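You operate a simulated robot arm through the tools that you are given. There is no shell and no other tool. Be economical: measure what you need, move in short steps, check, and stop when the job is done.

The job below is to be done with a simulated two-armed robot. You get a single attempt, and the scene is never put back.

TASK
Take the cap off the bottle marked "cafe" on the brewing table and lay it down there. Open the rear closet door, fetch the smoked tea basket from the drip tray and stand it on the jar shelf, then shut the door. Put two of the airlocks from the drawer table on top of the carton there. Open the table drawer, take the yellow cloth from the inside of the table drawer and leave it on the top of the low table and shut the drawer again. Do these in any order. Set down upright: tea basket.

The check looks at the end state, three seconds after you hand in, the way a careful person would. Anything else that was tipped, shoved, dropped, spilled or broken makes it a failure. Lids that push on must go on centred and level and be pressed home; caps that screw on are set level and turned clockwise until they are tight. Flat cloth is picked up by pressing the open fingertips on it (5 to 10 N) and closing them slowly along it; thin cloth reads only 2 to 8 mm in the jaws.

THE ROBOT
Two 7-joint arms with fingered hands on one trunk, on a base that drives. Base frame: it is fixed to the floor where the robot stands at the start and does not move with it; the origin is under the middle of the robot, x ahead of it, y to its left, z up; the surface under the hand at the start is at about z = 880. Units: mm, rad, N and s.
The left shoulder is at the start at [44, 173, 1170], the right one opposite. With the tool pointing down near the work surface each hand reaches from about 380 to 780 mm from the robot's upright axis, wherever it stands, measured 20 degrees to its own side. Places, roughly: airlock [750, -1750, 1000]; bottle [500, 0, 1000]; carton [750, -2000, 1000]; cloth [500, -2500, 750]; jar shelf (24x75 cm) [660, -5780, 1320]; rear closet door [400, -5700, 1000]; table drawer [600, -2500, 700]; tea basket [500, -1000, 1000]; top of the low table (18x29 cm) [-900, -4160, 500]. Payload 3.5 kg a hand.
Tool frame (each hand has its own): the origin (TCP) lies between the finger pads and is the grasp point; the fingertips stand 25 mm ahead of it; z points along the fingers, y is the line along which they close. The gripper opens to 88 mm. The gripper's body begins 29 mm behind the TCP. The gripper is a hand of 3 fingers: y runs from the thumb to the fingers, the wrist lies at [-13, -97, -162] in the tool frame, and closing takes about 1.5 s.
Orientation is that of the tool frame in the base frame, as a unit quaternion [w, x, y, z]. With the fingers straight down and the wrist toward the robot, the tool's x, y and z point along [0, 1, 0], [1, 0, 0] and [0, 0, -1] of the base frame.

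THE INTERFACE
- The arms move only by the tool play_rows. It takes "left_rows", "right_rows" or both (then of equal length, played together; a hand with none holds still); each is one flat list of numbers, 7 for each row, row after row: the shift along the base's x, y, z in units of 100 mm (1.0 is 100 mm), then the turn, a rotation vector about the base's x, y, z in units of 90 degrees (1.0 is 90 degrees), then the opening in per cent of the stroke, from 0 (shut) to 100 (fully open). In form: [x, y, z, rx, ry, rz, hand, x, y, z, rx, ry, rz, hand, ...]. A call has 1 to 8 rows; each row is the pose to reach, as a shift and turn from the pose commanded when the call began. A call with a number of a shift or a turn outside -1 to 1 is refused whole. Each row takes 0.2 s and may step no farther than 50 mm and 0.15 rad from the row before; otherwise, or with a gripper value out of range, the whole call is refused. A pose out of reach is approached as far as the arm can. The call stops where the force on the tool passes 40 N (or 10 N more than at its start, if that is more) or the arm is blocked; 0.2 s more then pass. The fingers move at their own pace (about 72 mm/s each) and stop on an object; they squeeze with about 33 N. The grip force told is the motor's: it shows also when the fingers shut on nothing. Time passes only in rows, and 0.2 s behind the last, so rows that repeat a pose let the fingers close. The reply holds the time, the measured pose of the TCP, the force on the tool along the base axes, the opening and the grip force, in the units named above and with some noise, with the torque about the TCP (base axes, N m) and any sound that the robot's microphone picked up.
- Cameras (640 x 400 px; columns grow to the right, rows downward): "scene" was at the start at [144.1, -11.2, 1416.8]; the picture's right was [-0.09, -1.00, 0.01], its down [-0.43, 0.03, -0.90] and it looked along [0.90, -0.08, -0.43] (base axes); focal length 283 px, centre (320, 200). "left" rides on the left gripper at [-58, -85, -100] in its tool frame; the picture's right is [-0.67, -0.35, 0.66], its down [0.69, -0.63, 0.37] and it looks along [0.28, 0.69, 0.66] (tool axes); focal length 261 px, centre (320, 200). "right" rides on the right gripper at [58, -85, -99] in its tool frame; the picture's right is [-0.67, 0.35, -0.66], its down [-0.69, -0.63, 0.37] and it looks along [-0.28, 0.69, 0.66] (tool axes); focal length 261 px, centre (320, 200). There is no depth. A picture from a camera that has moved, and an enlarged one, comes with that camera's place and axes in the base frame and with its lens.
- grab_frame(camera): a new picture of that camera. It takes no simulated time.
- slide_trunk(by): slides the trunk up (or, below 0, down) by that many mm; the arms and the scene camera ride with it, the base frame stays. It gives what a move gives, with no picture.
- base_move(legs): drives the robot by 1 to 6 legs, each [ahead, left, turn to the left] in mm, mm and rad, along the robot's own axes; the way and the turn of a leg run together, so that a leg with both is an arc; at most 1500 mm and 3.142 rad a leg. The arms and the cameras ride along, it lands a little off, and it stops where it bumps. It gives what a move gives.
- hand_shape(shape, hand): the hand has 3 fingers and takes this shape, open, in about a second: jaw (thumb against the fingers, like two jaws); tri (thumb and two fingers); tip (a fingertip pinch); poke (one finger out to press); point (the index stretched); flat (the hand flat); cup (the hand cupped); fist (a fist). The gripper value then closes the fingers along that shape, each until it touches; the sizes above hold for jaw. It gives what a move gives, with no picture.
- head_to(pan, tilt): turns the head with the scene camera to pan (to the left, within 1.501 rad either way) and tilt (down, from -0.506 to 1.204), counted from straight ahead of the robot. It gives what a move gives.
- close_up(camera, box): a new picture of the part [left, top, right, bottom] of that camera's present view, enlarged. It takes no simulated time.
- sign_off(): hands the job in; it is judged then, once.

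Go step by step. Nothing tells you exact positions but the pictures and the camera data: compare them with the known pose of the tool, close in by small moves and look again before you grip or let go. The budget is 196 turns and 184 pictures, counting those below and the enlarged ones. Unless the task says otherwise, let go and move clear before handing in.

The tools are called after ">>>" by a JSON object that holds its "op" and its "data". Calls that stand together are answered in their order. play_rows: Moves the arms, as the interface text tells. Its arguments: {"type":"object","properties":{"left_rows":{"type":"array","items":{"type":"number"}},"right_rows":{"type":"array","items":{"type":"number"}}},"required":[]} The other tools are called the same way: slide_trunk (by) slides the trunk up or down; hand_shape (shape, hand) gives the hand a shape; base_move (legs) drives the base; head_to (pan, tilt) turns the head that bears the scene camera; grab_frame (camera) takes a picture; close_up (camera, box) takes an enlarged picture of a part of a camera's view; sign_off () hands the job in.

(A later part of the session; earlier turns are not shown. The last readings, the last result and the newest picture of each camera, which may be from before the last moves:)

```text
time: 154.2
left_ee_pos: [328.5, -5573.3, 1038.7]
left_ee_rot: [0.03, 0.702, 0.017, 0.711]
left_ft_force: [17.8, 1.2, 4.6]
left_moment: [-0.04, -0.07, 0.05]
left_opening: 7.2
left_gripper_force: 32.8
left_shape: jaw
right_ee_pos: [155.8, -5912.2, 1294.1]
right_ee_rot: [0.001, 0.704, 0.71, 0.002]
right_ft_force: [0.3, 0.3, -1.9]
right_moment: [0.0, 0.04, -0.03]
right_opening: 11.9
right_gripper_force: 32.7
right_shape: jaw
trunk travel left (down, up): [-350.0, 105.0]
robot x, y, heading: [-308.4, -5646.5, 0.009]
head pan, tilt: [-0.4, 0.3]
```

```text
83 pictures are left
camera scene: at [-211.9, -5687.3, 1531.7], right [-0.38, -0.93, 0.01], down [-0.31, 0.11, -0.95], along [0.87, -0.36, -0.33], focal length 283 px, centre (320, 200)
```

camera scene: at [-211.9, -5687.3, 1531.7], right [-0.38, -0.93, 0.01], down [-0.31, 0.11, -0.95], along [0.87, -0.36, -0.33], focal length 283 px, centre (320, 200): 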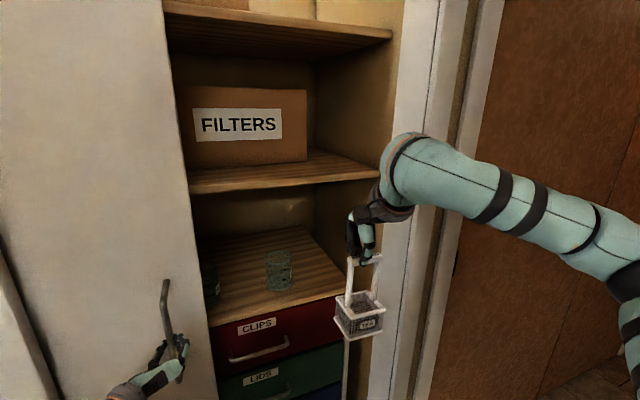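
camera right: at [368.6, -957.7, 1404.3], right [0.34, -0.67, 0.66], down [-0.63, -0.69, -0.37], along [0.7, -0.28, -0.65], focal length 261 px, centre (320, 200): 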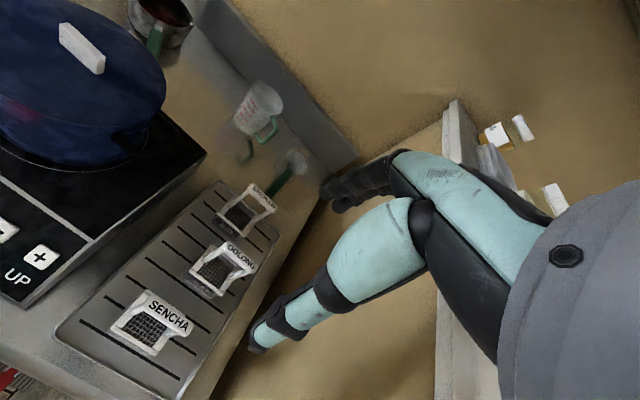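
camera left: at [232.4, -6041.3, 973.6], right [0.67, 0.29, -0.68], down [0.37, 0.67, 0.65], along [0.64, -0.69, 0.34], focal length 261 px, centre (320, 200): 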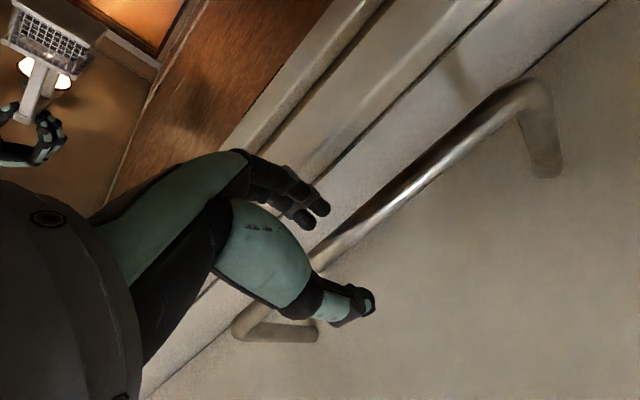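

The middle shelf (z ≈ 1320, FILTERS box on it) is the jar shelf; free space right of the box at y ≈ −6080. Let me release the handle, back off, and take a closer look at the shelf.

>>> {"op": "play_rows", "data": {"left_rows": [0, 0, 0, 0, 0, 0, 40, 0, 0, 0, 0, 0, 0, 60, 0, 0, 0, 0, 0, 0, 60, 0, 0, 0, 0, 0, 0, 60, -0.3, 0, 0, 0, 0, 0, 60, -0.7, 0, 0, 0, 0, 0, 60, -1, 0, 0, 0, 0, 0, 60]}}

>>> {"op": "close_up", "data": {"camera": "scene", "box": [160, 0, 420, 200]}}

```text
time: 155.8
left_ee_pos: [224.2, -5572.7, 1040.9]
left_ee_rot: [0.03, 0.701, 0.018, 0.712]
left_ft_force: [-0.1, 0.2, -0.6]
left_moment: [0.01, -0.01, -0.01]
left_opening: 52.3
left_gripper_force: 0.0
left_shape: jaw
right_ee_pos: [150.4, -5910.8, 1297.4]
right_ee_rot: [0.002, 0.704, 0.71, 0.003]
right_ft_force: [-0.5, 0.5, -2.2]
right_moment: [0.02, -0.04, -0.01]
right_opening: 12.1
right_gripper_force: 32.5
right_shape: jaw
trunk travel left (down, up): [-350.0, 105.0]
robot x, y, heading: [-306.0, -5650.6, 0.008]
head pan, tilt: [-0.4, 0.3]
```

```text
2.00 times, centred on (290, 100) of scene
camera zoom: at [-217.0, -5687.4, 1532.1], right [-0.38, -0.92, 0.01], down [-0.3, 0.11, -0.95], along [0.87, -0.36, -0.32], focal length 565 px, centre (380, 400)
```

zoom: 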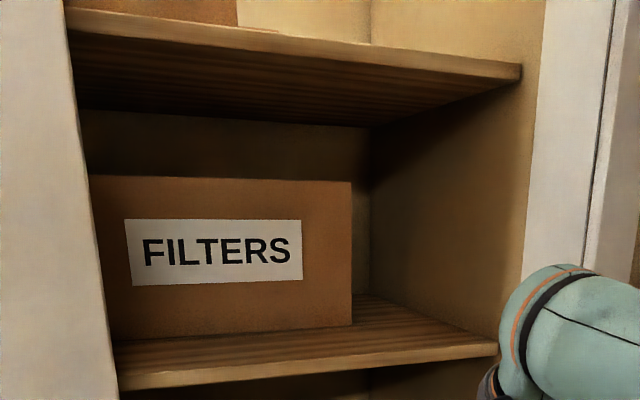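

The free strip is in front of the box (x ≈ 550–780). I'll set the basket near the front at about [600, −5850]. First I tuck the left arm low and close, and raise the trunk.

>>> {"op": "play_rows", "data": {"left_rows": [-0.3, 0, -0.3, 0, 0, 0, 60, -0.6, 0, -0.6, 0, 0, 0, 60, -0.9, 0, -0.9, 0, 0, 0, 60, -1, 0, -1, 0, 0, 0, 60]}}

>>> {"op": "play_rows", "data": {"left_rows": [-0.3, 0, -0.3, 0, 0, 0, 60, -0.6, 0, -0.6, 0, 0, 0, 60, -0.9, 0, -0.9, 0, 0, 0, 60, -1, 0, -1, 0, 0, 0, 60]}}

>>> {"op": "slide_trunk", "data": {"by": 104}}

>>> {"op": "play_rows", "data": {"right_rows": [0, 0, 0.3, 0, 0, 0, 0, 0, 0, 0.6, 0, 0, 0, 0, 0, 0, 0.9, 0, 0, 0, 0, 0, 0, 1, 0, 0, 0, 0]}}

>>> {"op": "grab_frame", "data": {"camera": "scene"}}

```text
time: 156.8
left_ee_pos: [125.6, -5572.4, 942.2]
left_ee_rot: [0.03, 0.701, 0.017, 0.713]
left_ft_force: [0.9, -0.6, 0.8]
left_moment: [-0.01, 0.02, 0.01]
left_opening: 52.4
left_gripper_force: 0.0
left_shape: jaw
right_ee_pos: [151.5, -5911.6, 1295.8]
right_ee_rot: [0.002, 0.704, 0.71, 0.002]
right_ft_force: [0.4, -0.1, -2.1]
right_moment: [0.01, 0.01, -0.02]
right_opening: 12.2
right_gripper_force: 32.9
right_shape: jaw
trunk travel left (down, up): [-350.0, 105.0]
robot x, y, heading: [-309.0, -5648.3, 0.008]
head pan, tilt: [-0.4, 0.3]
```

```text
time: 157.8
left_ee_pos: [24.7, -5574.5, 839.8]
left_ee_rot: [0.031, 0.701, 0.018, 0.712]
left_ft_force: [-0.5, 0.0, -0.1]
left_moment: [0.0, -0.01, 0.03]
left_opening: 52.3
left_gripper_force: 0.1
left_shape: jaw
right_ee_pos: [151.1, -5911.0, 1296.1]
right_ee_rot: [0.002, 0.704, 0.71, 0.002]
right_ft_force: [0.4, -0.2, -2.5]
right_moment: [0.0, 0.01, 0.02]
right_opening: 12.0
right_gripper_force: 33.0
right_shape: jaw
trunk travel left (down, up): [-350.0, 105.0]
robot x, y, heading: [-309.9, -5649.8, 0.008]
head pan, tilt: [-0.4, 0.3]
```

```text
time: 159.2
left_ee_pos: [25.1, -5572.9, 945.2]
left_ee_rot: [0.031, 0.702, 0.018, 0.712]
left_ft_force: [-0.1, -0.3, 0.5]
left_moment: [0.01, 0.0, 0.0]
left_opening: 52.5
left_gripper_force: 0.0
left_shape: jaw
right_ee_pos: [151.2, -5912.3, 1400.4]
right_ee_rot: [0.003, 0.704, 0.71, 0.003]
right_ft_force: [-1.3, 0.8, -1.9]
right_moment: [0.02, 0.01, 0.0]
right_opening: 12.1
right_gripper_force: 32.8
right_shape: jaw
trunk travel left (down, up): [-454.0, 1.0]
robot x, y, heading: [-310.6, -5646.1, 0.003]
head pan, tilt: [-0.4, 0.3]
```

```text
time: 160.2
left_ee_pos: [25.3, -5574.2, 944.7]
left_ee_rot: [0.03, 0.701, 0.018, 0.712]
left_ft_force: [1.4, 0.1, 0.2]
left_moment: [0.01, -0.02, -0.01]
left_opening: 52.5
left_gripper_force: 0.0
left_shape: jaw
right_ee_pos: [150.3, -5912.2, 1501.2]
right_ee_rot: [0.003, 0.704, 0.71, 0.002]
right_ft_force: [-0.4, 0.3, -2.1]
right_moment: [0.02, 0.0, 0.03]
right_opening: 12.1
right_gripper_force: 32.9
right_shape: jaw
trunk travel left (down, up): [-454.0, 1.0]
robot x, y, heading: [-310.0, -5656.0, 0.01]
head pan, tilt: [-0.4, 0.3]
```

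```text
81 pictures are left
camera scene: at [-233.6, -5687.5, 1639.4], right [-0.38, -0.92, 0.0], down [-0.27, 0.11, -0.96], along [0.88, -0.36, -0.3], focal length 283 px, centre (320, 200)
```

scene: 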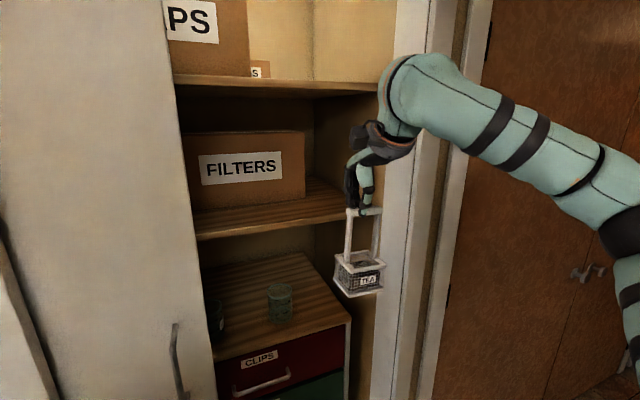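

Moving ahead toward the closet (left hand tucked, basket bottom at ~1343, above the shelf).

>>> {"op": "base_move", "data": {"legs": [[270, 0, -0.005]]}}

>>> {"op": "grab_frame", "data": {"camera": "scene"}}

>>> {"op": "grab_frame", "data": {"camera": "right"}}

```text
time: 162.1
left_ee_pos: [293.3, -5572.0, 945.0]
left_ee_rot: [0.032, 0.7, 0.016, 0.713]
left_ft_force: [-0.1, 0.3, -0.7]
left_moment: [-0.01, -0.02, 0.01]
left_opening: 52.4
left_gripper_force: 0.1
left_shape: jaw
right_ee_pos: [415.9, -5912.0, 1500.8]
right_ee_rot: [0.003, 0.706, 0.709, 0.003]
right_ft_force: [-1.0, 0.0, -1.9]
right_moment: [0.0, -0.01, 0.02]
right_opening: 12.0
right_gripper_force: 32.8
right_shape: jaw
trunk travel left (down, up): [-454.0, 1.0]
robot x, y, heading: [-40.2, -5651.9, 0.005]
head pan, tilt: [-0.4, 0.3]
```

```text
80 pictures are left
camera scene: at [32.9, -5685.9, 1639.6], right [-0.38, -0.92, 0.0], down [-0.27, 0.11, -0.96], along [0.88, -0.37, -0.29], focal length 283 px, centre (320, 200)
```

scene: 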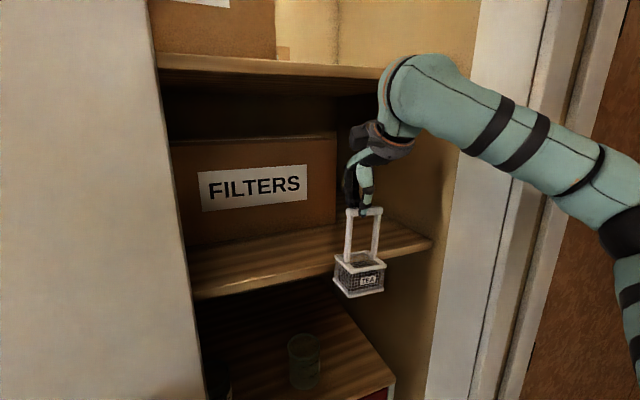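

```text
79 pictures are left
camera right: at [329.3, -5855.0, 1599.5], right [0.34, -0.67, 0.66], down [-0.62, -0.69, -0.37], along [0.7, -0.28, -0.65], focal length 261 px, centre (320, 200)
```

right: 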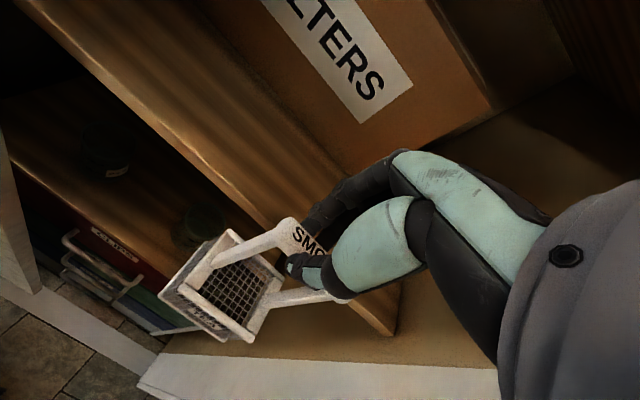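

Shelf front edge is x ≈ 540, top 1320; basket bottom is ~155 below the TCP. Pulling the left hand back a bit, easing ahead 45 mm, then extending the right arm in.

>>> {"op": "play_rows", "data": {"left_rows": [-0.3, 0, -0.1, 0, 0, 0, 60, -0.5, 0, -0.2, 0, 0, 0, 60]}}

>>> {"op": "base_move", "data": {"legs": [[45, 0, -0.005]]}}

>>> {"op": "play_rows", "data": {"right_rows": [0.3, 0, 0, 0, 0, 0, 0, 0.6, 0, 0, 0, 0, 0, 0, 0.9, 0, 0, 0, 0, 0, 0]}}

>>> {"op": "grab_frame", "data": {"camera": "scene"}}

>>> {"op": "grab_frame", "data": {"camera": "right"}}

```text
time: 162.7
left_ee_pos: [243.7, -5572.0, 924.2]
left_ee_rot: [0.032, 0.7, 0.015, 0.713]
left_ft_force: [-0.6, -0.6, 0.3]
left_moment: [-0.01, 0.0, 0.02]
left_opening: 52.3
left_gripper_force: 0.1
left_shape: jaw
right_ee_pos: [415.8, -5911.8, 1502.2]
right_ee_rot: [0.002, 0.706, 0.708, 0.004]
right_ft_force: [0.0, 0.0, -1.4]
right_moment: [-0.01, 0.0, 0.0]
right_opening: 12.1
right_gripper_force: 33.0
right_shape: jaw
trunk travel left (down, up): [-454.0, 1.0]
robot x, y, heading: [-40.1, -5647.1, 0.005]
head pan, tilt: [-0.4, 0.3]
```

```text
time: 163.6
left_ee_pos: [282.5, -5573.8, 924.2]
left_ee_rot: [0.033, 0.698, 0.015, 0.715]
left_ft_force: [-0.6, 0.1, 0.3]
left_moment: [0.01, 0.03, -0.02]
left_opening: 52.4
left_gripper_force: 0.1
left_shape: jaw
right_ee_pos: [450.2, -5913.7, 1505.6]
right_ee_rot: [0.006, 0.708, 0.707, 0.005]
right_ft_force: [-0.6, -1.0, -2.2]
right_moment: [0.01, -0.03, -0.03]
right_opening: 12.1
right_gripper_force: 32.7
right_shape: jaw
trunk travel left (down, up): [-454.0, 1.0]
robot x, y, heading: [3.4, -5646.5, 0.003]
head pan, tilt: [-0.4, 0.3]
```

```text
time: 164.4
left_ee_pos: [289.8, -5573.4, 923.7]
left_ee_rot: [0.034, 0.702, 0.013, 0.712]
left_ft_force: [0.0, 0.6, -0.1]
left_moment: [0.0, 0.01, -0.01]
left_opening: 52.5
left_gripper_force: 0.0
left_shape: jaw
right_ee_pos: [554.6, -5912.6, 1501.3]
right_ee_rot: [0.002, 0.708, 0.706, 0.002]
right_ft_force: [-0.3, -0.4, -1.4]
right_moment: [-0.01, 0.0, 0.03]
right_opening: 12.2
right_gripper_force: 33.0
right_shape: jaw
trunk travel left (down, up): [-454.0, 1.0]
robot x, y, heading: [7.4, -5644.4, -0.0]
head pan, tilt: [-0.4, 0.3]
```

```text
78 pictures are left
camera scene: at [81.6, -5685.3, 1639.4], right [-0.39, -0.92, 0.0], down [-0.27, 0.11, -0.96], along [0.88, -0.37, -0.3], focal length 283 px, centre (320, 200)
```

scene: 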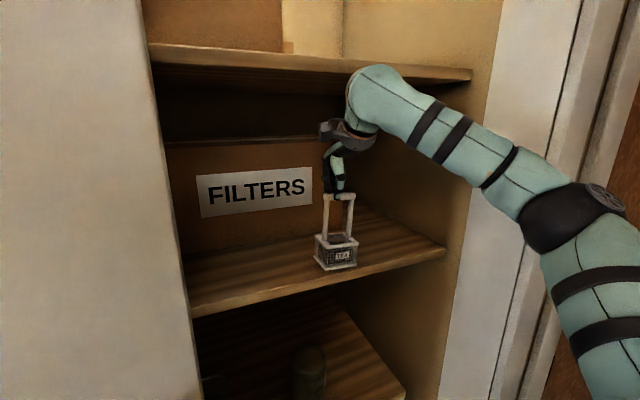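

```text
77 pictures are left
camera right: at [468.5, -5855.6, 1599.4], right [0.34, -0.67, 0.66], down [-0.63, -0.68, -0.37], along [0.7, -0.29, -0.66], focal length 261 px, centre (320, 200)
```

right: 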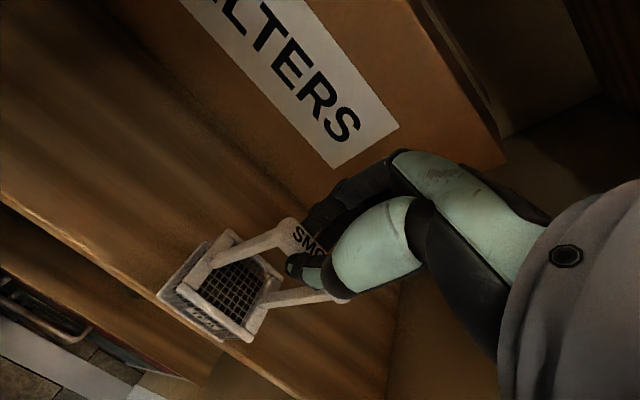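

Lowering 18 mm then forward 30 mm, staying clear of the upper shelf.

>>> {"op": "play_rows", "data": {"right_rows": [0.05, 0, -0.1, 0, 0, 0, 0, 0.1, 0, -0.16, 0, 0, 0, 0, 0.3, 0, -0.16, 0, 0, 0, 0]}}

>>> {"op": "play_rows", "data": {"right_rows": [0, 0, -0.03, 0, 0, 0, 0, 0, 0, -0.06, 0, 0, 0, 0]}}

>>> {"op": "close_up", "data": {"camera": "scene", "box": [280, 40, 440, 280]}}

```text
time: 165.2
left_ee_pos: [287.8, -5571.9, 924.9]
left_ee_rot: [0.035, 0.7, 0.014, 0.713]
left_ft_force: [-0.9, 0.5, 0.2]
left_moment: [-0.01, 0.03, -0.03]
left_opening: 52.5
left_gripper_force: 0.0
left_shape: jaw
right_ee_pos: [576.7, -5910.7, 1490.3]
right_ee_rot: [0.004, 0.708, 0.706, 0.006]
right_ft_force: [-4.6, 1.7, 28.7]
right_moment: [-0.04, 0.29, 0.0]
right_opening: 13.8
right_gripper_force: 33.2
right_shape: jaw
trunk travel left (down, up): [-454.0, 1.0]
robot x, y, heading: [4.7, -5648.5, -0.0]
head pan, tilt: [-0.4, 0.3]
```

```text
time: 165.6
left_ee_pos: [287.0, -5572.1, 924.7]
left_ee_rot: [0.035, 0.7, 0.014, 0.713]
left_ft_force: [-0.6, 0.0, -0.5]
left_moment: [0.01, -0.01, -0.01]
left_opening: 52.2
left_gripper_force: 0.0
left_shape: jaw
right_ee_pos: [576.8, -5911.2, 1490.4]
right_ee_rot: [0.006, 0.708, 0.706, 0.009]
right_ft_force: [-4.7, 1.7, 31.3]
right_moment: [0.04, 0.26, 0.0]
right_opening: 14.5
right_gripper_force: 33.5
right_shape: jaw
trunk travel left (down, up): [-454.0, 1.0]
robot x, y, heading: [3.8, -5644.3, 0.0]
head pan, tilt: [-0.4, 0.3]
stopped in row 2 (right hand): the force on the tool passed its limit at 42 N (the readings are from after the stop); the commanded pose is now the measured one
```

```text
1.67 times, centred on (360, 160) of scene
camera zoom: at [75.2, -5684.1, 1639.7], right [-0.39, -0.92, 0.0], down [-0.27, 0.11, -0.96], along [0.88, -0.37, -0.29], focal length 471 px, centre (253, 267)
```

zoom: 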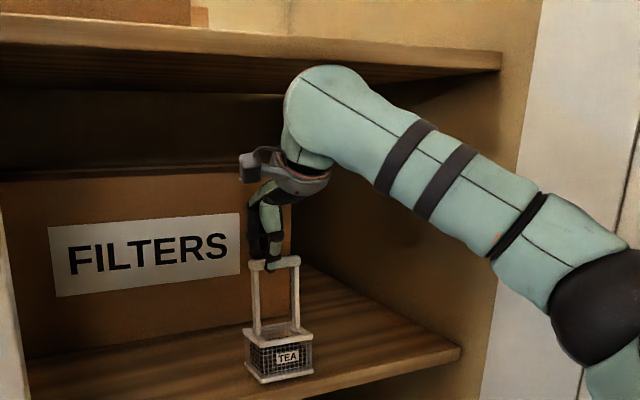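

Basket has touched the shelf. Checking how far it is from the edge.

>>> {"op": "close_up", "data": {"camera": "scene", "box": [310, 190, 400, 280]}}

>>> {"op": "grab_frame", "data": {"camera": "right"}}

```text
4.44 times, centred on (355, 235) of scene
camera zoom: at [75.2, -5684.1, 1639.7], right [-0.39, -0.92, 0.0], down [-0.27, 0.11, -0.96], along [0.88, -0.37, -0.29], focal length 1256 px, centre (164, 44)
```

zoom: 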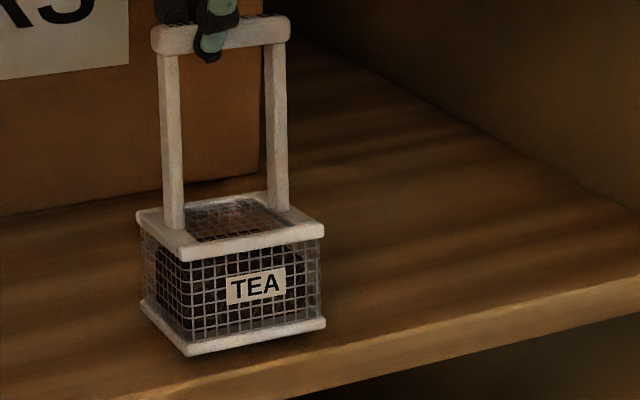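

```text
74 pictures are left
camera right: at [489.8, -5854.1, 1587.0], right [0.33, -0.67, 0.66], down [-0.62, -0.68, -0.38], along [0.71, -0.28, -0.65], focal length 261 px, centre (320, 200)
```

right: 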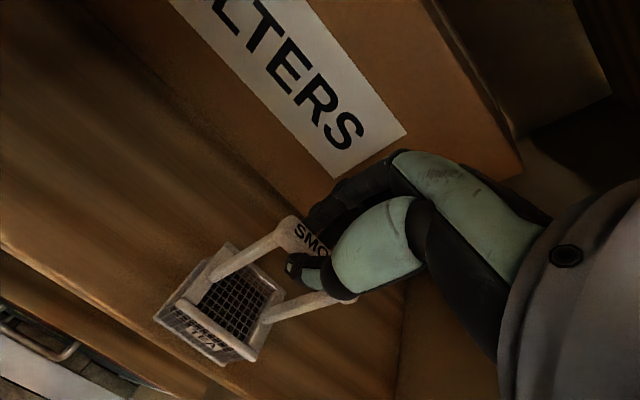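

Basket stands fully on the shelf, upright. Opening the hand, then pitching it to slip off the handle.

>>> {"op": "play_rows", "data": {"right_rows": [0, 0, 0, 0, 0, 0, 20, 0, 0, 0, 0, 0, 0, 30, 0, 0, 0, 0, 0, 0, 40, 0, 0, 0, 0, 0, 0, 50, 0, 0, 0, 0, 0, 0, 60, 0, 0, 0, 0, 0, 0, 65, 0, 0, 0, 0, 0, 0, 65]}}

>>> {"op": "close_up", "data": {"camera": "scene", "box": [290, 100, 410, 280]}}

```text
time: 167.2
left_ee_pos: [289.5, -5573.5, 923.5]
left_ee_rot: [0.034, 0.702, 0.014, 0.712]
left_ft_force: [0.3, 0.5, 0.7]
left_moment: [0.01, 0.04, 0.0]
left_opening: 52.4
left_gripper_force: 0.0
left_shape: jaw
right_ee_pos: [580.8, -5913.7, 1485.3]
right_ee_rot: [0.003, 0.708, 0.707, 0.005]
right_ft_force: [-0.1, 0.7, 0.2]
right_moment: [0.02, -0.02, 0.0]
right_opening: 57.2
right_gripper_force: 0.0
right_shape: jaw
trunk travel left (down, up): [-454.0, 1.0]
robot x, y, heading: [3.8, -5646.1, 0.002]
head pan, tilt: [-0.4, 0.3]
```

```text
2.22 times, centred on (350, 190) of scene
camera zoom: at [79.9, -5685.9, 1639.5], right [-0.39, -0.92, 0.0], down [-0.27, 0.12, -0.96], along [0.88, -0.37, -0.3], focal length 628 px, centre (253, 222)
```

zoom: 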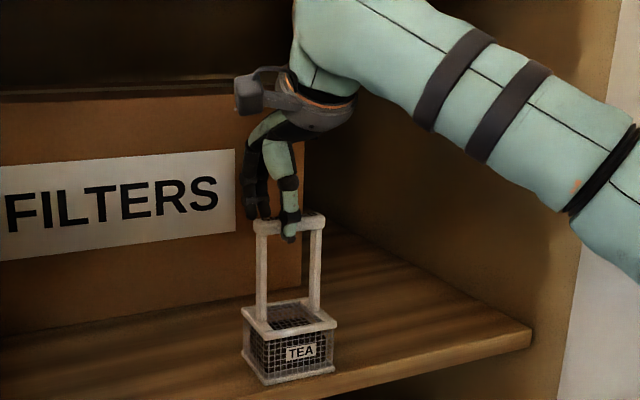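

>>> {"op": "play_rows", "data": {"right_rows": [0, 0, 0.02, 0, -0.09, 0, 65, 0, 0, 0.04, 0, -0.18, 0, 65, 0, 0, 0.06, 0, -0.27, 0, 65, 0, 0, 0.08, 0, -0.36, 0, 65, 0, 0, 0.12, 0, -0.45, 0, 65, 0, 0, 0.18, 0, -0.54, 0, 65]}}

>>> {"op": "close_up", "data": {"camera": "scene", "box": [290, 100, 410, 280]}}

>>> {"op": "grab_frame", "data": {"camera": "right"}}

```text
time: 168.6
left_ee_pos: [290.7, -5573.8, 922.9]
left_ee_rot: [0.034, 0.701, 0.013, 0.712]
left_ft_force: [-0.1, -0.2, 0.0]
left_moment: [-0.02, 0.0, -0.04]
left_opening: 52.5
left_gripper_force: 0.1
left_shape: jaw
right_ee_pos: [583.8, -5914.5, 1501.7]
right_ee_rot: [0.295, 0.643, 0.642, 0.297]
right_ft_force: [-0.7, -0.7, -1.6]
right_moment: [0.02, -0.02, 0.01]
right_opening: 57.9
right_gripper_force: 0.0
right_shape: jaw
trunk travel left (down, up): [-454.0, 1.0]
robot x, y, heading: [7.1, -5644.9, 0.001]
head pan, tilt: [-0.4, 0.3]
```

```text
2.22 times, centred on (350, 190) of scene
camera zoom: at [81.4, -5686.6, 1639.4], right [-0.39, -0.92, 0.0], down [-0.27, 0.12, -0.96], along [0.88, -0.37, -0.3], focal length 628 px, centre (253, 222)
```

zoom: 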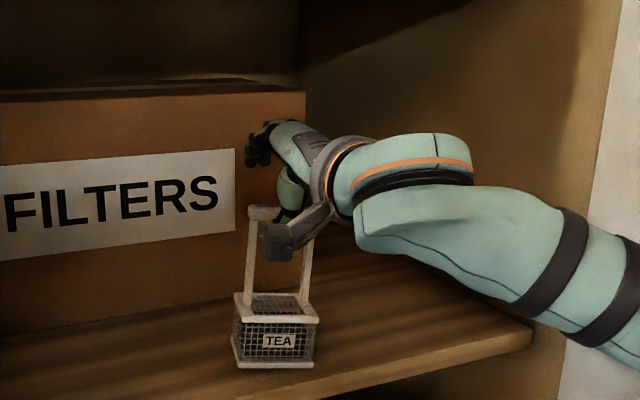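

```text
71 pictures are left
camera right: at [452.0, -5856.8, 1501.9], right [-0.27, -0.67, 0.69], down [-0.13, -0.68, -0.72], along [0.95, -0.28, 0.1], focal length 261 px, centre (320, 200)
```

right: 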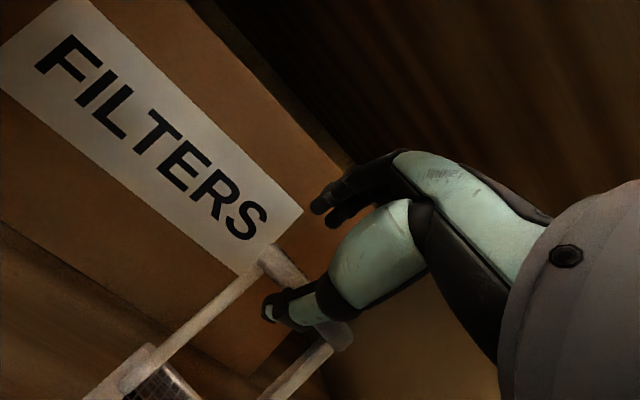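

>>> {"op": "play_rows", "data": {"right_rows": [0, 0, 0.02, 0, 0, 0, 85, -0.05, 0, 0.05, 0, 0, 0, 85, -0.15, 0, 0.08, 0, 0, 0, 85, -0.3, 0, 0.1, 0, 0, 0, 85]}}

>>> {"op": "close_up", "data": {"camera": "scene", "box": [290, 100, 410, 280]}}

```text
time: 169.6
left_ee_pos: [289.3, -5573.9, 923.0]
left_ee_rot: [0.034, 0.701, 0.014, 0.712]
left_ft_force: [-0.4, -0.8, 0.8]
left_moment: [-0.03, 0.01, 0.0]
left_opening: 52.3
left_gripper_force: 0.0
left_shape: jaw
right_ee_pos: [553.2, -5913.9, 1513.6]
right_ee_rot: [0.294, 0.642, 0.643, 0.296]
right_ft_force: [0.3, 0.1, 0.8]
right_moment: [-0.02, -0.01, -0.03]
right_opening: 74.9
right_gripper_force: 0.0
right_shape: jaw
trunk travel left (down, up): [-454.0, 1.0]
robot x, y, heading: [8.0, -5645.3, -0.0]
head pan, tilt: [-0.4, 0.3]
```

```text
2.22 times, centred on (350, 190) of scene
camera zoom: at [79.9, -5686.1, 1639.5], right [-0.39, -0.92, 0.0], down [-0.27, 0.12, -0.96], along [0.88, -0.37, -0.3], focal length 628 px, centre (253, 222)
```

zoom: 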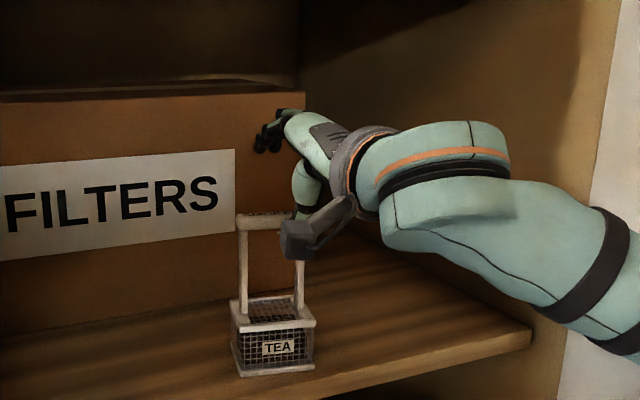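

Basket stands upright on the shelf. Backing the hand fully out.

>>> {"op": "play_rows", "data": {"right_rows": [-0.3, 0, 0.05, 0, 0, 0, 85, -0.6, 0, 0.05, 0, 0, 0, 85, -0.9, 0, 0.05, 0, 0, 0, 85, -1, 0, 0.05, 0, 0, 0, 85]}}

>>> {"op": "base_move", "data": {"legs": [[-200, 0, 0]]}}

>>> {"op": "play_rows", "data": {"right_rows": [-0.1, 0, -0.1, 0, 0.09, 0, 85, -0.2, 0, -0.2, 0, 0.18, 0, 85, -0.3, 0, -0.4, 0, 0.27, 0, 85, -0.3, 0, -0.6, 0, 0.36, 0, 85, -0.3, 0, -0.8, 0, 0.45, 0, 85, -0.3, 0, -1, 0, 0.54, 0, 85]}}

>>> {"op": "grab_frame", "data": {"camera": "scene"}}

```text
time: 170.6
left_ee_pos: [289.7, -5573.9, 924.0]
left_ee_rot: [0.035, 0.701, 0.014, 0.712]
left_ft_force: [0.2, 0.0, 0.0]
left_moment: [0.0, -0.02, 0.01]
left_opening: 52.5
left_gripper_force: 0.0
left_shape: jaw
right_ee_pos: [450.9, -5912.8, 1517.5]
right_ee_rot: [0.294, 0.643, 0.642, 0.295]
right_ft_force: [-0.7, 0.3, 1.0]
right_moment: [-0.02, 0.01, -0.02]
right_opening: 74.7
right_gripper_force: 0.0
right_shape: jaw
trunk travel left (down, up): [-454.0, 1.0]
robot x, y, heading: [4.2, -5645.6, 0.0]
head pan, tilt: [-0.4, 0.3]
```

```text
time: 172.2
left_ee_pos: [96.0, -5575.7, 922.0]
left_ee_rot: [0.034, 0.703, 0.013, 0.71]
left_ft_force: [0.3, 0.4, 0.3]
left_moment: [-0.02, 0.03, -0.02]
left_opening: 52.4
left_gripper_force: 0.1
left_shape: jaw
right_ee_pos: [258.7, -5912.9, 1516.0]
right_ee_rot: [0.293, 0.644, 0.642, 0.295]
right_ft_force: [-0.4, 0.4, -0.4]
right_moment: [-0.03, 0.0, 0.0]
right_opening: 75.0
right_gripper_force: 0.1
right_shape: jaw
trunk travel left (down, up): [-454.0, 1.0]
robot x, y, heading: [-192.5, -5647.4, 0.003]
head pan, tilt: [-0.4, 0.3]
```

```text
time: 173.6
left_ee_pos: [93.9, -5574.4, 922.9]
left_ee_rot: [0.034, 0.701, 0.014, 0.712]
left_ft_force: [-0.7, 0.1, 0.1]
left_moment: [0.02, 0.0, 0.02]
left_opening: 52.5
left_gripper_force: 0.1
left_shape: jaw
right_ee_pos: [224.2, -5915.2, 1417.3]
right_ee_rot: [0.003, 0.708, 0.706, 0.005]
right_ft_force: [0.8, -0.8, 0.4]
right_moment: [0.01, 0.0, 0.02]
right_opening: 74.9
right_gripper_force: 0.1
right_shape: jaw
trunk travel left (down, up): [-454.0, 1.0]
robot x, y, heading: [-192.0, -5647.2, -0.003]
head pan, tilt: [-0.4, 0.3]
```

```text
69 pictures are left
camera scene: at [-115.9, -5686.0, 1639.4], right [-0.39, -0.92, 0.0], down [-0.27, 0.12, -0.96], along [0.88, -0.37, -0.3], focal length 283 px, centre (320, 200)
```

scene: 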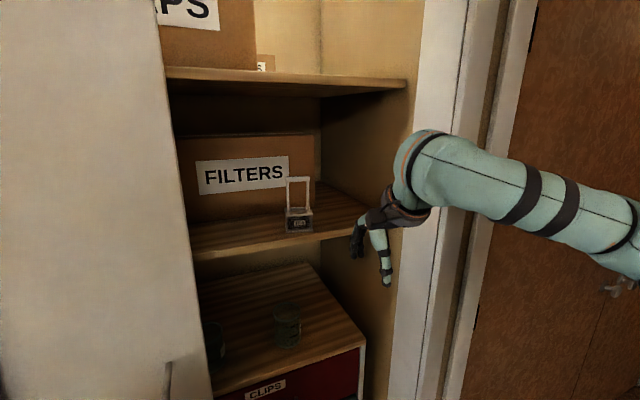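

Basket on shelf. Now regrip the handle with the left hand (at [328, −5574, 1038]).

>>> {"op": "play_rows", "data": {"left_rows": [0, 0, 0.4, 0, 0, 0, 60, 0, 0, 0.8, 0, 0, 0, 60, 0.3, 0, 1, 0, 0, 0, 60, 0.6, 0, 1, 0, 0, 0, 60, 1, 0, 1, 0, 0, 0, 60]}}

>>> {"op": "play_rows", "data": {"left_rows": [0.3, 0, 0.15, 0, 0, 0, 60, 0.6, 0, 0.15, 0, 0, 0, 60]}}

>>> {"op": "head_to", "data": {"pan": 0, "tilt": 0.6}}

>>> {"op": "close_up", "data": {"camera": "scene", "box": [160, 80, 400, 360]}}

>>> {"op": "grab_frame", "data": {"camera": "left"}}

```text
time: 174.8
left_ee_pos: [196.5, -5573.2, 1023.1]
left_ee_rot: [0.034, 0.702, 0.014, 0.712]
left_ft_force: [0.4, -0.7, 0.6]
left_moment: [0.02, -0.01, 0.0]
left_opening: 52.5
left_gripper_force: 0.0
left_shape: jaw
right_ee_pos: [225.6, -5913.8, 1416.8]
right_ee_rot: [0.003, 0.708, 0.706, 0.005]
right_ft_force: [0.2, 0.2, -0.4]
right_moment: [0.0, 0.0, -0.02]
right_opening: 74.9
right_gripper_force: 0.1
right_shape: jaw
trunk travel left (down, up): [-454.0, 1.0]
robot x, y, heading: [-193.3, -5643.9, -0.0]
head pan, tilt: [-0.4, 0.3]
```

```text
time: 175.4
left_ee_pos: [255.9, -5573.4, 1037.6]
left_ee_rot: [0.035, 0.702, 0.013, 0.711]
left_ft_force: [-0.5, 1.2, 1.1]
left_moment: [0.02, -0.02, -0.01]
left_opening: 52.5
left_gripper_force: 0.1
left_shape: jaw
right_ee_pos: [226.7, -5915.5, 1417.4]
right_ee_rot: [0.003, 0.708, 0.706, 0.004]
right_ft_force: [-0.6, 0.2, -0.2]
right_moment: [0.01, 0.03, 0.0]
right_opening: 74.7
right_gripper_force: 0.1
right_shape: jaw
trunk travel left (down, up): [-454.0, 1.0]
robot x, y, heading: [-189.5, -5645.6, 0.0]
head pan, tilt: [-0.4, 0.3]
```

```text
time: 176.3
left_ee_pos: [252.9, -5575.0, 1038.4]
left_ee_rot: [0.034, 0.701, 0.014, 0.712]
left_ft_force: [-0.3, 0.1, -0.7]
left_moment: [0.01, 0.02, -0.02]
left_opening: 52.4
left_gripper_force: 0.0
left_shape: jaw
right_ee_pos: [223.4, -5914.3, 1418.6]
right_ee_rot: [0.002, 0.708, 0.706, 0.006]
right_ft_force: [0.3, -0.3, -0.6]
right_moment: [0.0, 0.01, 0.02]
right_opening: 74.7
right_gripper_force: 0.0
right_shape: jaw
trunk travel left (down, up): [-454.0, 1.0]
robot x, y, heading: [-195.7, -5649.4, -0.0]
head pan, tilt: [0.0, 0.6]
```

```text
1.43 times, centred on (280, 220) of scene
camera zoom: at [-114.6, -5649.8, 1612.1], right [0.0, -1.0, 0.0], down [-0.56, 0.0, -0.83], along [0.83, 0.0, -0.56], focal length 404 px, centre (377, 171)
```

zoom: 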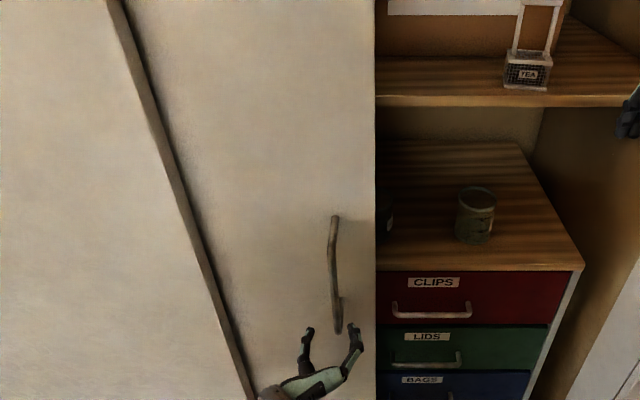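

```text
67 pictures are left
camera left: at [156.5, -5489.4, 972.1], right [0.68, 0.28, -0.68], down [0.37, 0.66, 0.65], along [0.64, -0.69, 0.34], focal length 261 px, centre (320, 200)
```

left: 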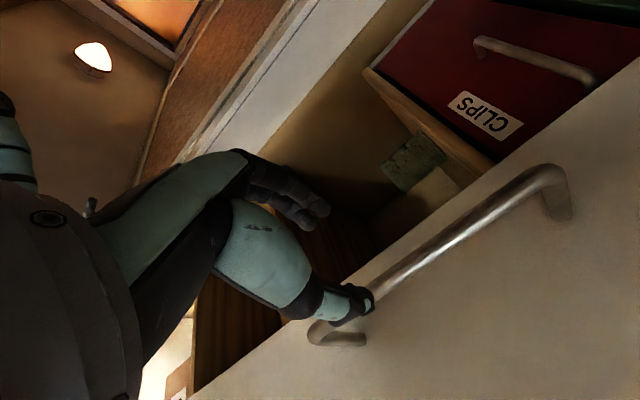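

>>> {"op": "play_rows", "data": {"left_rows": [0.35, -0.08, 0, 0, 0, 0, 60, 0.76, -0.08, 0, 0, 0, 0, 60, 0.76, -0.08, 0, 0, 0, 0, 40, 0.76, -0.08, 0, 0, 0, 0, 20, 0.76, -0.08, 0, 0, 0, 0, 0, 0.76, -0.08, 0, 0, 0, 0, 0, 0.76, -0.08, 0, 0, 0, 0, 0, 0.76, -0.08, 0, 0, 0, 0, 0]}}

>>> {"op": "base_move", "data": {"legs": [[0, -270, 0], [0, -250, 0]]}}

>>> {"op": "grab_frame", "data": {"camera": "scene"}}

```text
time: 178.1
left_ee_pos: [330.6, -5580.2, 1036.7]
left_ee_rot: [0.034, 0.702, 0.014, 0.712]
left_ft_force: [8.2, 3.6, 2.5]
left_moment: [0.02, 0.0, 0.02]
left_opening: 6.8
left_gripper_force: 32.9
left_shape: jaw
right_ee_pos: [225.5, -5913.0, 1416.9]
right_ee_rot: [0.003, 0.707, 0.707, 0.004]
right_ft_force: [-0.5, 0.0, -0.5]
right_moment: [-0.01, 0.04, 0.0]
right_opening: 74.5
right_gripper_force: 0.0
right_shape: jaw
trunk travel left (down, up): [-454.0, 1.0]
robot x, y, heading: [-191.7, -5646.5, 0.0]
head pan, tilt: [0.0, 0.6]
```

```text
time: 181.4
left_ee_pos: [332.5, -6096.4, 1037.5]
left_ee_rot: [0.032, 0.702, 0.015, 0.712]
left_ft_force: [8.0, -0.3, -1.7]
left_moment: [0.05, 0.01, -0.1]
left_opening: 6.4
left_gripper_force: 32.8
left_shape: jaw
right_ee_pos: [227.4, -6430.0, 1416.0]
right_ee_rot: [0.003, 0.707, 0.708, 0.004]
right_ft_force: [-0.3, -0.2, -1.2]
right_moment: [-0.02, -0.02, 0.02]
right_opening: 74.8
right_gripper_force: 0.0
right_shape: jaw
trunk travel left (down, up): [-454.0, 1.0]
robot x, y, heading: [-196.3, -6165.7, 0.004]
head pan, tilt: [0.0, 0.6]
```

```text
66 pictures are left
camera scene: at [-111.3, -6165.7, 1611.9], right [0.0, -1.0, 0.0], down [-0.57, 0.0, -0.82], along [0.82, 0.0, -0.57], focal length 283 px, centre (320, 200)
```

scene: 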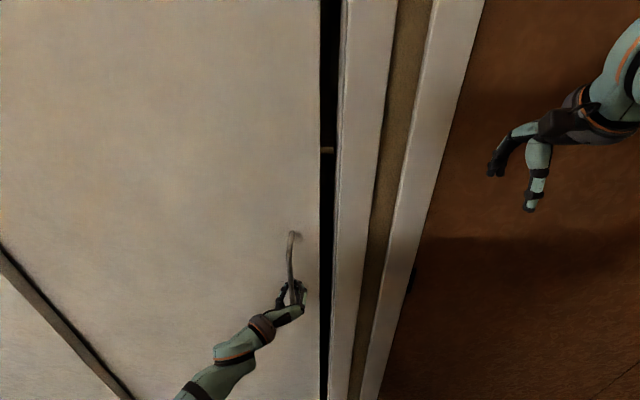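

About 30 mm left. Finishing by the arm.

>>> {"op": "play_rows", "data": {"left_rows": [0, -0.1, 0, 0, 0, 0, 0, 0, -0.2, 0, 0, 0, 0, 0, 0, -0.3, 0, 0, 0, 0, 0, 0, -0.36, 0, 0, 0, 0, 0, 0, -0.42, 0, 0, 0, 0, 0, 0, -0.48, 0, 0, 0, 0, 0]}}

>>> {"op": "close_up", "data": {"camera": "scene", "box": [240, 0, 440, 400]}}

```text
time: 182.8
left_ee_pos: [332.2, -6137.3, 1035.3]
left_ee_rot: [0.033, 0.702, 0.018, 0.711]
left_ft_force: [9.7, 25.3, 2.0]
left_moment: [-0.05, -0.02, 0.33]
left_opening: 7.9
left_gripper_force: 33.1
left_shape: jaw
right_ee_pos: [228.5, -6423.9, 1417.8]
right_ee_rot: [0.003, 0.707, 0.708, 0.004]
right_ft_force: [-0.4, -0.4, 0.3]
right_moment: [-0.01, -0.03, 0.01]
right_opening: 74.8
right_gripper_force: 0.0
right_shape: jaw
trunk travel left (down, up): [-454.0, 1.0]
robot x, y, heading: [-190.0, -6164.4, 0.002]
head pan, tilt: [0.0, 0.6]
```

```text
1.00 times, centred on (340, 200) of scene (not enlarged: the box is as wide or as high as the picture)
camera zoom: at [-111.0, -6159.2, 1611.8], right [0.0, -1.0, 0.01], down [-0.57, -0.01, -0.82], along [0.82, 0.0, -0.57], focal length 283 px, centre (300, 200)
```

zoom: 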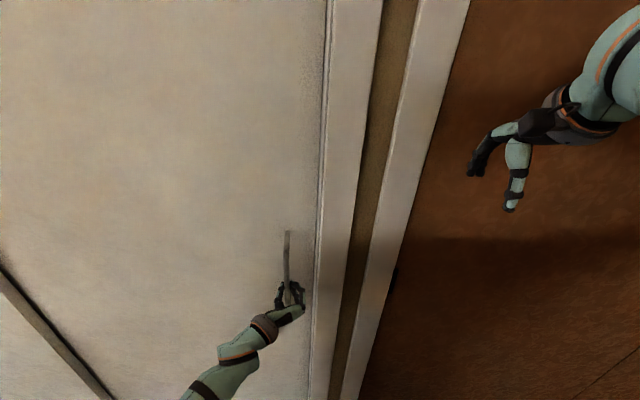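

Door is shut. Releasing, backing off, and restoring the left hand to its carrying pose.

>>> {"op": "play_rows", "data": {"left_rows": [0, 0.03, 0, 0, 0, 0, 40, 0, 0.03, 0, 0, 0, 0, 60, 0, 0.03, 0, 0, 0, 0, 60, 0, 0.03, 0, 0, 0, 0, 60, -0.3, 0.03, 0, 0, 0, 0, 60, -0.7, 0.03, 0, 0, 0, 0, 60, -1, 0.03, 0, 0, 0, 0, 60]}}

>>> {"op": "base_move", "data": {"legs": [[-160, 0, 0]]}}

>>> {"op": "play_rows", "data": {"left_rows": [0.2, 0, 0.25, 0, 0, 0, 60, 0.4, 0, 0.5, 0, 0, 0, 60, 0.6, 0, 0.75, 0, 0, 0, 60, 0.8, 0.1, 1, 0, 0, 0, 60]}}

>>> {"op": "play_rows", "data": {"left_rows": [0.1, 0.05, 0.25, 0, 0, 0, 60, 0.2, 0.1, 0.5, 0, 0, 0, 60, 0.3, 0.15, 0.75, 0, 0, 0, 60, 0.3, 0.2, 1, 0, 0, 0, 60]}}

>>> {"op": "play_rows", "data": {"left_rows": [0, 0.05, 0.1, -0.048, 0.048, 0.048, 60, 0, 0.1, 0.2, -0.096, 0.096, 0.096, 60, 0, 0.15, 0.3, -0.144, 0.144, 0.144, 60, 0, 0.2, 0.4, -0.192, 0.192, 0.192, 60, 0, 0.25, 0.5, -0.24, 0.24, 0.24, 60, 0, 0.3, 0.6, -0.289, 0.289, 0.289, 60, 0, 0.35, 0.7, -0.337, 0.337, 0.337, 60, 0, 0.4, 0.8, -0.385, 0.385, 0.385, 60]}}

>>> {"op": "play_rows", "data": {"left_rows": [0, 0.05, 0, -0.048, 0.048, 0.048, 60, 0, 0.1, 0, -0.096, 0.096, 0.096, 60, 0, 0.15, 0, -0.144, 0.144, 0.144, 60, 0, 0.2, 0, -0.192, 0.192, 0.192, 60, 0, 0.25, 0, -0.24, 0.24, 0.24, 60, 0, 0.3, 0, -0.289, 0.289, 0.289, 60, 0, 0.35, 0, -0.337, 0.337, 0.337, 60, 0, 0.4, 0, -0.385, 0.385, 0.385, 60]}}

>>> {"op": "slide_trunk", "data": {"by": -100}}

>>> {"op": "grab_frame", "data": {"camera": "scene"}}

```text
time: 184.4
left_ee_pos: [228.7, -6142.9, 1037.4]
left_ee_rot: [0.033, 0.702, 0.014, 0.712]
left_ft_force: [-0.1, 0.4, 0.4]
left_moment: [0.02, 0.01, 0.03]
left_opening: 52.5
left_gripper_force: 0.0
left_shape: jaw
right_ee_pos: [224.9, -6431.4, 1418.0]
right_ee_rot: [0.004, 0.707, 0.708, 0.006]
right_ft_force: [0.4, 0.5, -1.1]
right_moment: [0.0, -0.02, -0.03]
right_opening: 74.6
right_gripper_force: 0.0
right_shape: jaw
trunk travel left (down, up): [-454.0, 1.0]
robot x, y, heading: [-188.4, -6164.1, -0.003]
head pan, tilt: [0.0, 0.6]
```

```text
time: 185.8
left_ee_pos: [73.7, -6142.4, 1036.6]
left_ee_rot: [0.032, 0.702, 0.016, 0.711]
left_ft_force: [-0.2, -0.1, -0.4]
left_moment: [-0.02, -0.02, -0.04]
left_opening: 52.9
left_gripper_force: 0.1
left_shape: jaw
right_ee_pos: [71.6, -6431.4, 1416.7]
right_ee_rot: [0.002, 0.706, 0.709, 0.005]
right_ft_force: [0.9, 0.0, 0.5]
right_moment: [0.0, 0.02, 0.0]
right_opening: 74.8
right_gripper_force: 0.0
right_shape: jaw
trunk travel left (down, up): [-454.0, 1.0]
robot x, y, heading: [-349.9, -6167.6, 0.004]
head pan, tilt: [0.0, 0.6]
```

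```text
time: 186.8
left_ee_pos: [151.7, -6133.1, 1136.9]
left_ee_rot: [0.033, 0.701, 0.016, 0.712]
left_ft_force: [-0.6, 0.2, -0.5]
left_moment: [-0.01, 0.0, -0.02]
left_opening: 53.0
left_gripper_force: 0.0
left_shape: jaw
right_ee_pos: [67.0, -6430.1, 1417.0]
right_ee_rot: [0.004, 0.706, 0.709, 0.005]
right_ft_force: [-0.2, -0.6, 0.7]
right_moment: [0.01, -0.02, 0.03]
right_opening: 74.9
right_gripper_force: 0.0
right_shape: jaw
trunk travel left (down, up): [-454.0, 1.0]
robot x, y, heading: [-352.6, -6165.9, 0.006]
head pan, tilt: [0.0, 0.6]
```

```text
time: 187.8
left_ee_pos: [181.8, -6113.2, 1238.7]
left_ee_rot: [0.032, 0.701, 0.016, 0.712]
left_ft_force: [0.1, -0.4, 0.3]
left_moment: [0.01, -0.02, 0.0]
left_opening: 53.0
left_gripper_force: 0.0
left_shape: jaw
right_ee_pos: [65.7, -6431.3, 1417.7]
right_ee_rot: [0.004, 0.706, 0.708, 0.005]
right_ft_force: [0.1, 0.1, -0.2]
right_moment: [0.0, 0.0, -0.05]
right_opening: 74.8
right_gripper_force: 0.1
right_shape: jaw
trunk travel left (down, up): [-454.0, 1.0]
robot x, y, heading: [-351.4, -6164.3, 0.008]
head pan, tilt: [0.0, 0.6]
```

```text
time: 189.6
left_ee_pos: [181.8, -6073.0, 1317.7]
left_ee_rot: [0.02, 0.799, 0.431, 0.418]
left_ft_force: [-0.5, -0.7, 0.8]
left_moment: [-0.03, 0.0, 0.01]
left_opening: 52.8
left_gripper_force: 0.0
left_shape: jaw
right_ee_pos: [67.8, -6431.5, 1417.5]
right_ee_rot: [0.003, 0.706, 0.709, 0.006]
right_ft_force: [-0.3, -0.3, -1.2]
right_moment: [0.0, -0.04, 0.01]
right_opening: 74.9
right_gripper_force: 0.0
right_shape: jaw
trunk travel left (down, up): [-454.0, 1.0]
robot x, y, heading: [-348.7, -6161.8, 0.001]
head pan, tilt: [0.0, 0.6]
```

```text
time: 191.6
left_ee_pos: [189.0, -5989.7, 1325.2]
left_ee_rot: [-0.005, 0.654, 0.755, 0.038]
left_ft_force: [-1.2, -0.4, 0.0]
left_moment: [0.02, 0.0, 0.04]
left_opening: 52.7
left_gripper_force: 0.0
left_shape: jaw
right_ee_pos: [66.2, -6430.8, 1417.8]
right_ee_rot: [0.003, 0.705, 0.709, 0.006]
right_ft_force: [-0.2, 0.2, -0.1]
right_moment: [-0.02, -0.03, -0.05]
right_opening: 75.0
right_gripper_force: 0.0
right_shape: jaw
trunk travel left (down, up): [-454.0, 1.0]
robot x, y, heading: [-352.9, -6166.9, 0.008]
head pan, tilt: [0.0, 0.6]
stopped in row 8 (left hand): the arm was blocked; the commanded pose is now the measured one
```

```text
time: 192.9
left_ee_pos: [192.5, -5955.0, 1234.4]
left_ee_rot: [-0.01, 0.629, 0.775, 0.056]
left_ft_force: [-0.8, -0.2, 0.5]
left_moment: [-0.01, 0.01, 0.02]
left_opening: 52.8
left_gripper_force: 0.0
left_shape: jaw
right_ee_pos: [67.0, -6432.1, 1317.5]
right_ee_rot: [0.003, 0.706, 0.708, 0.006]
right_ft_force: [-0.1, 1.1, -0.6]
right_moment: [0.03, 0.01, 0.01]
right_opening: 74.9
right_gripper_force: 0.0
right_shape: jaw
trunk travel left (down, up): [-354.0, 101.0]
robot x, y, heading: [-351.9, -6166.6, 0.002]
head pan, tilt: [0.0, 0.6]
```

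```text
64 pictures are left
camera scene: at [-257.6, -6167.9, 1508.6], right [0.01, -1.0, 0.0], down [-0.59, 0.0, -0.81], along [0.81, 0.0, -0.59], focal length 283 px, centre (320, 200)
```

scene: 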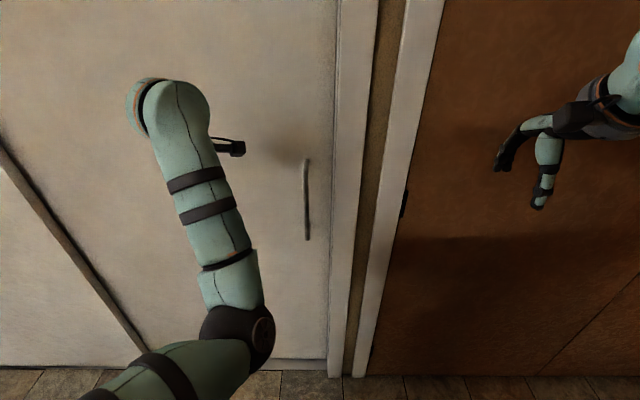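

Door is shut. Driving back to the drawer table (y ≈ −1650).

>>> {"op": "base_move", "data": {"legs": [[0, 1500, 0], [0, 1500, 0], [0, 1450, 0]]}}

>>> {"op": "head_to", "data": {"pan": -0.2, "tilt": 0.45}}

>>> {"op": "grab_frame", "data": {"camera": "scene"}}

```text
time: 214.3
left_ee_pos: [165.2, -1478.0, 1234.4]
left_ee_rot: [-0.008, 0.628, 0.776, 0.054]
left_ft_force: [0.0, -0.7, 0.1]
left_moment: [0.0, 0.03, -0.01]
left_opening: 52.6
left_gripper_force: 0.2
left_shape: jaw
right_ee_pos: [39.5, -1953.7, 1317.8]
right_ee_rot: [0.004, 0.704, 0.71, 0.005]
right_ft_force: [0.0, -0.4, -0.2]
right_moment: [0.02, -0.02, -0.02]
right_opening: 74.7
right_gripper_force: 0.1
right_shape: jaw
trunk travel left (down, up): [-354.0, 101.0]
robot x, y, heading: [-379.1, -1689.9, 0.006]
head pan, tilt: [0.0, 0.6]
```

```text
time: 215.0
left_ee_pos: [165.2, -1474.2, 1234.6]
left_ee_rot: [-0.008, 0.626, 0.778, 0.057]
left_ft_force: [0.1, -0.9, -0.1]
left_moment: [-0.01, 0.02, 0.0]
left_opening: 52.5
left_gripper_force: 0.1
left_shape: jaw
right_ee_pos: [39.2, -1952.9, 1317.9]
right_ee_rot: [0.003, 0.704, 0.71, 0.006]
right_ft_force: [-0.8, -0.3, -0.9]
right_moment: [-0.01, 0.01, -0.01]
right_opening: 74.9
right_gripper_force: 0.1
right_shape: jaw
trunk travel left (down, up): [-354.0, 101.0]
robot x, y, heading: [-379.4, -1688.5, 0.003]
head pan, tilt: [-0.201, 0.45]
```

```text
63 pictures are left
camera scene: at [-283.0, -1708.7, 1522.3], right [-0.19, -0.98, 0.01], down [-0.45, 0.08, -0.89], along [0.87, -0.17, -0.46], focal length 283 px, centre (320, 200)
```

scene: 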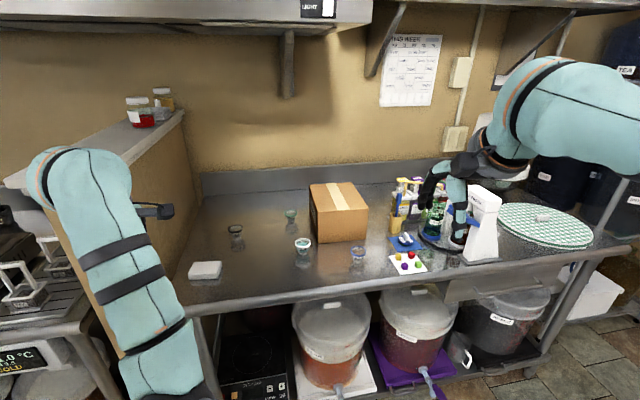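

>>> {"op": "close_up", "data": {"camera": "scene", "box": [180, 170, 400, 300]}}

```text
2.91 times, centred on (290, 235) of scene
camera zoom: at [-283.0, -1708.7, 1522.3], right [-0.19, -0.98, 0.01], down [-0.45, 0.08, -0.89], along [0.87, -0.17, -0.46], focal length 822 px, centre (407, 98)
```

zoom: 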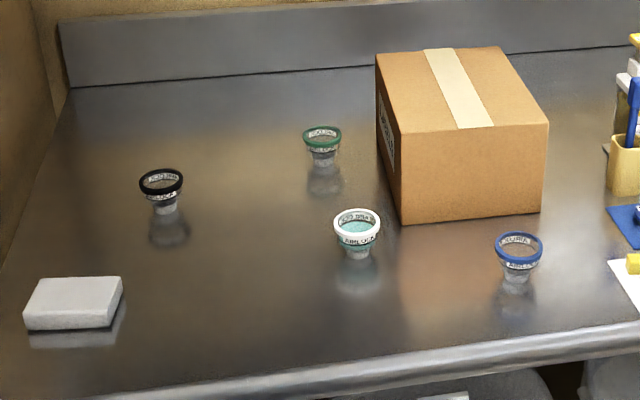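

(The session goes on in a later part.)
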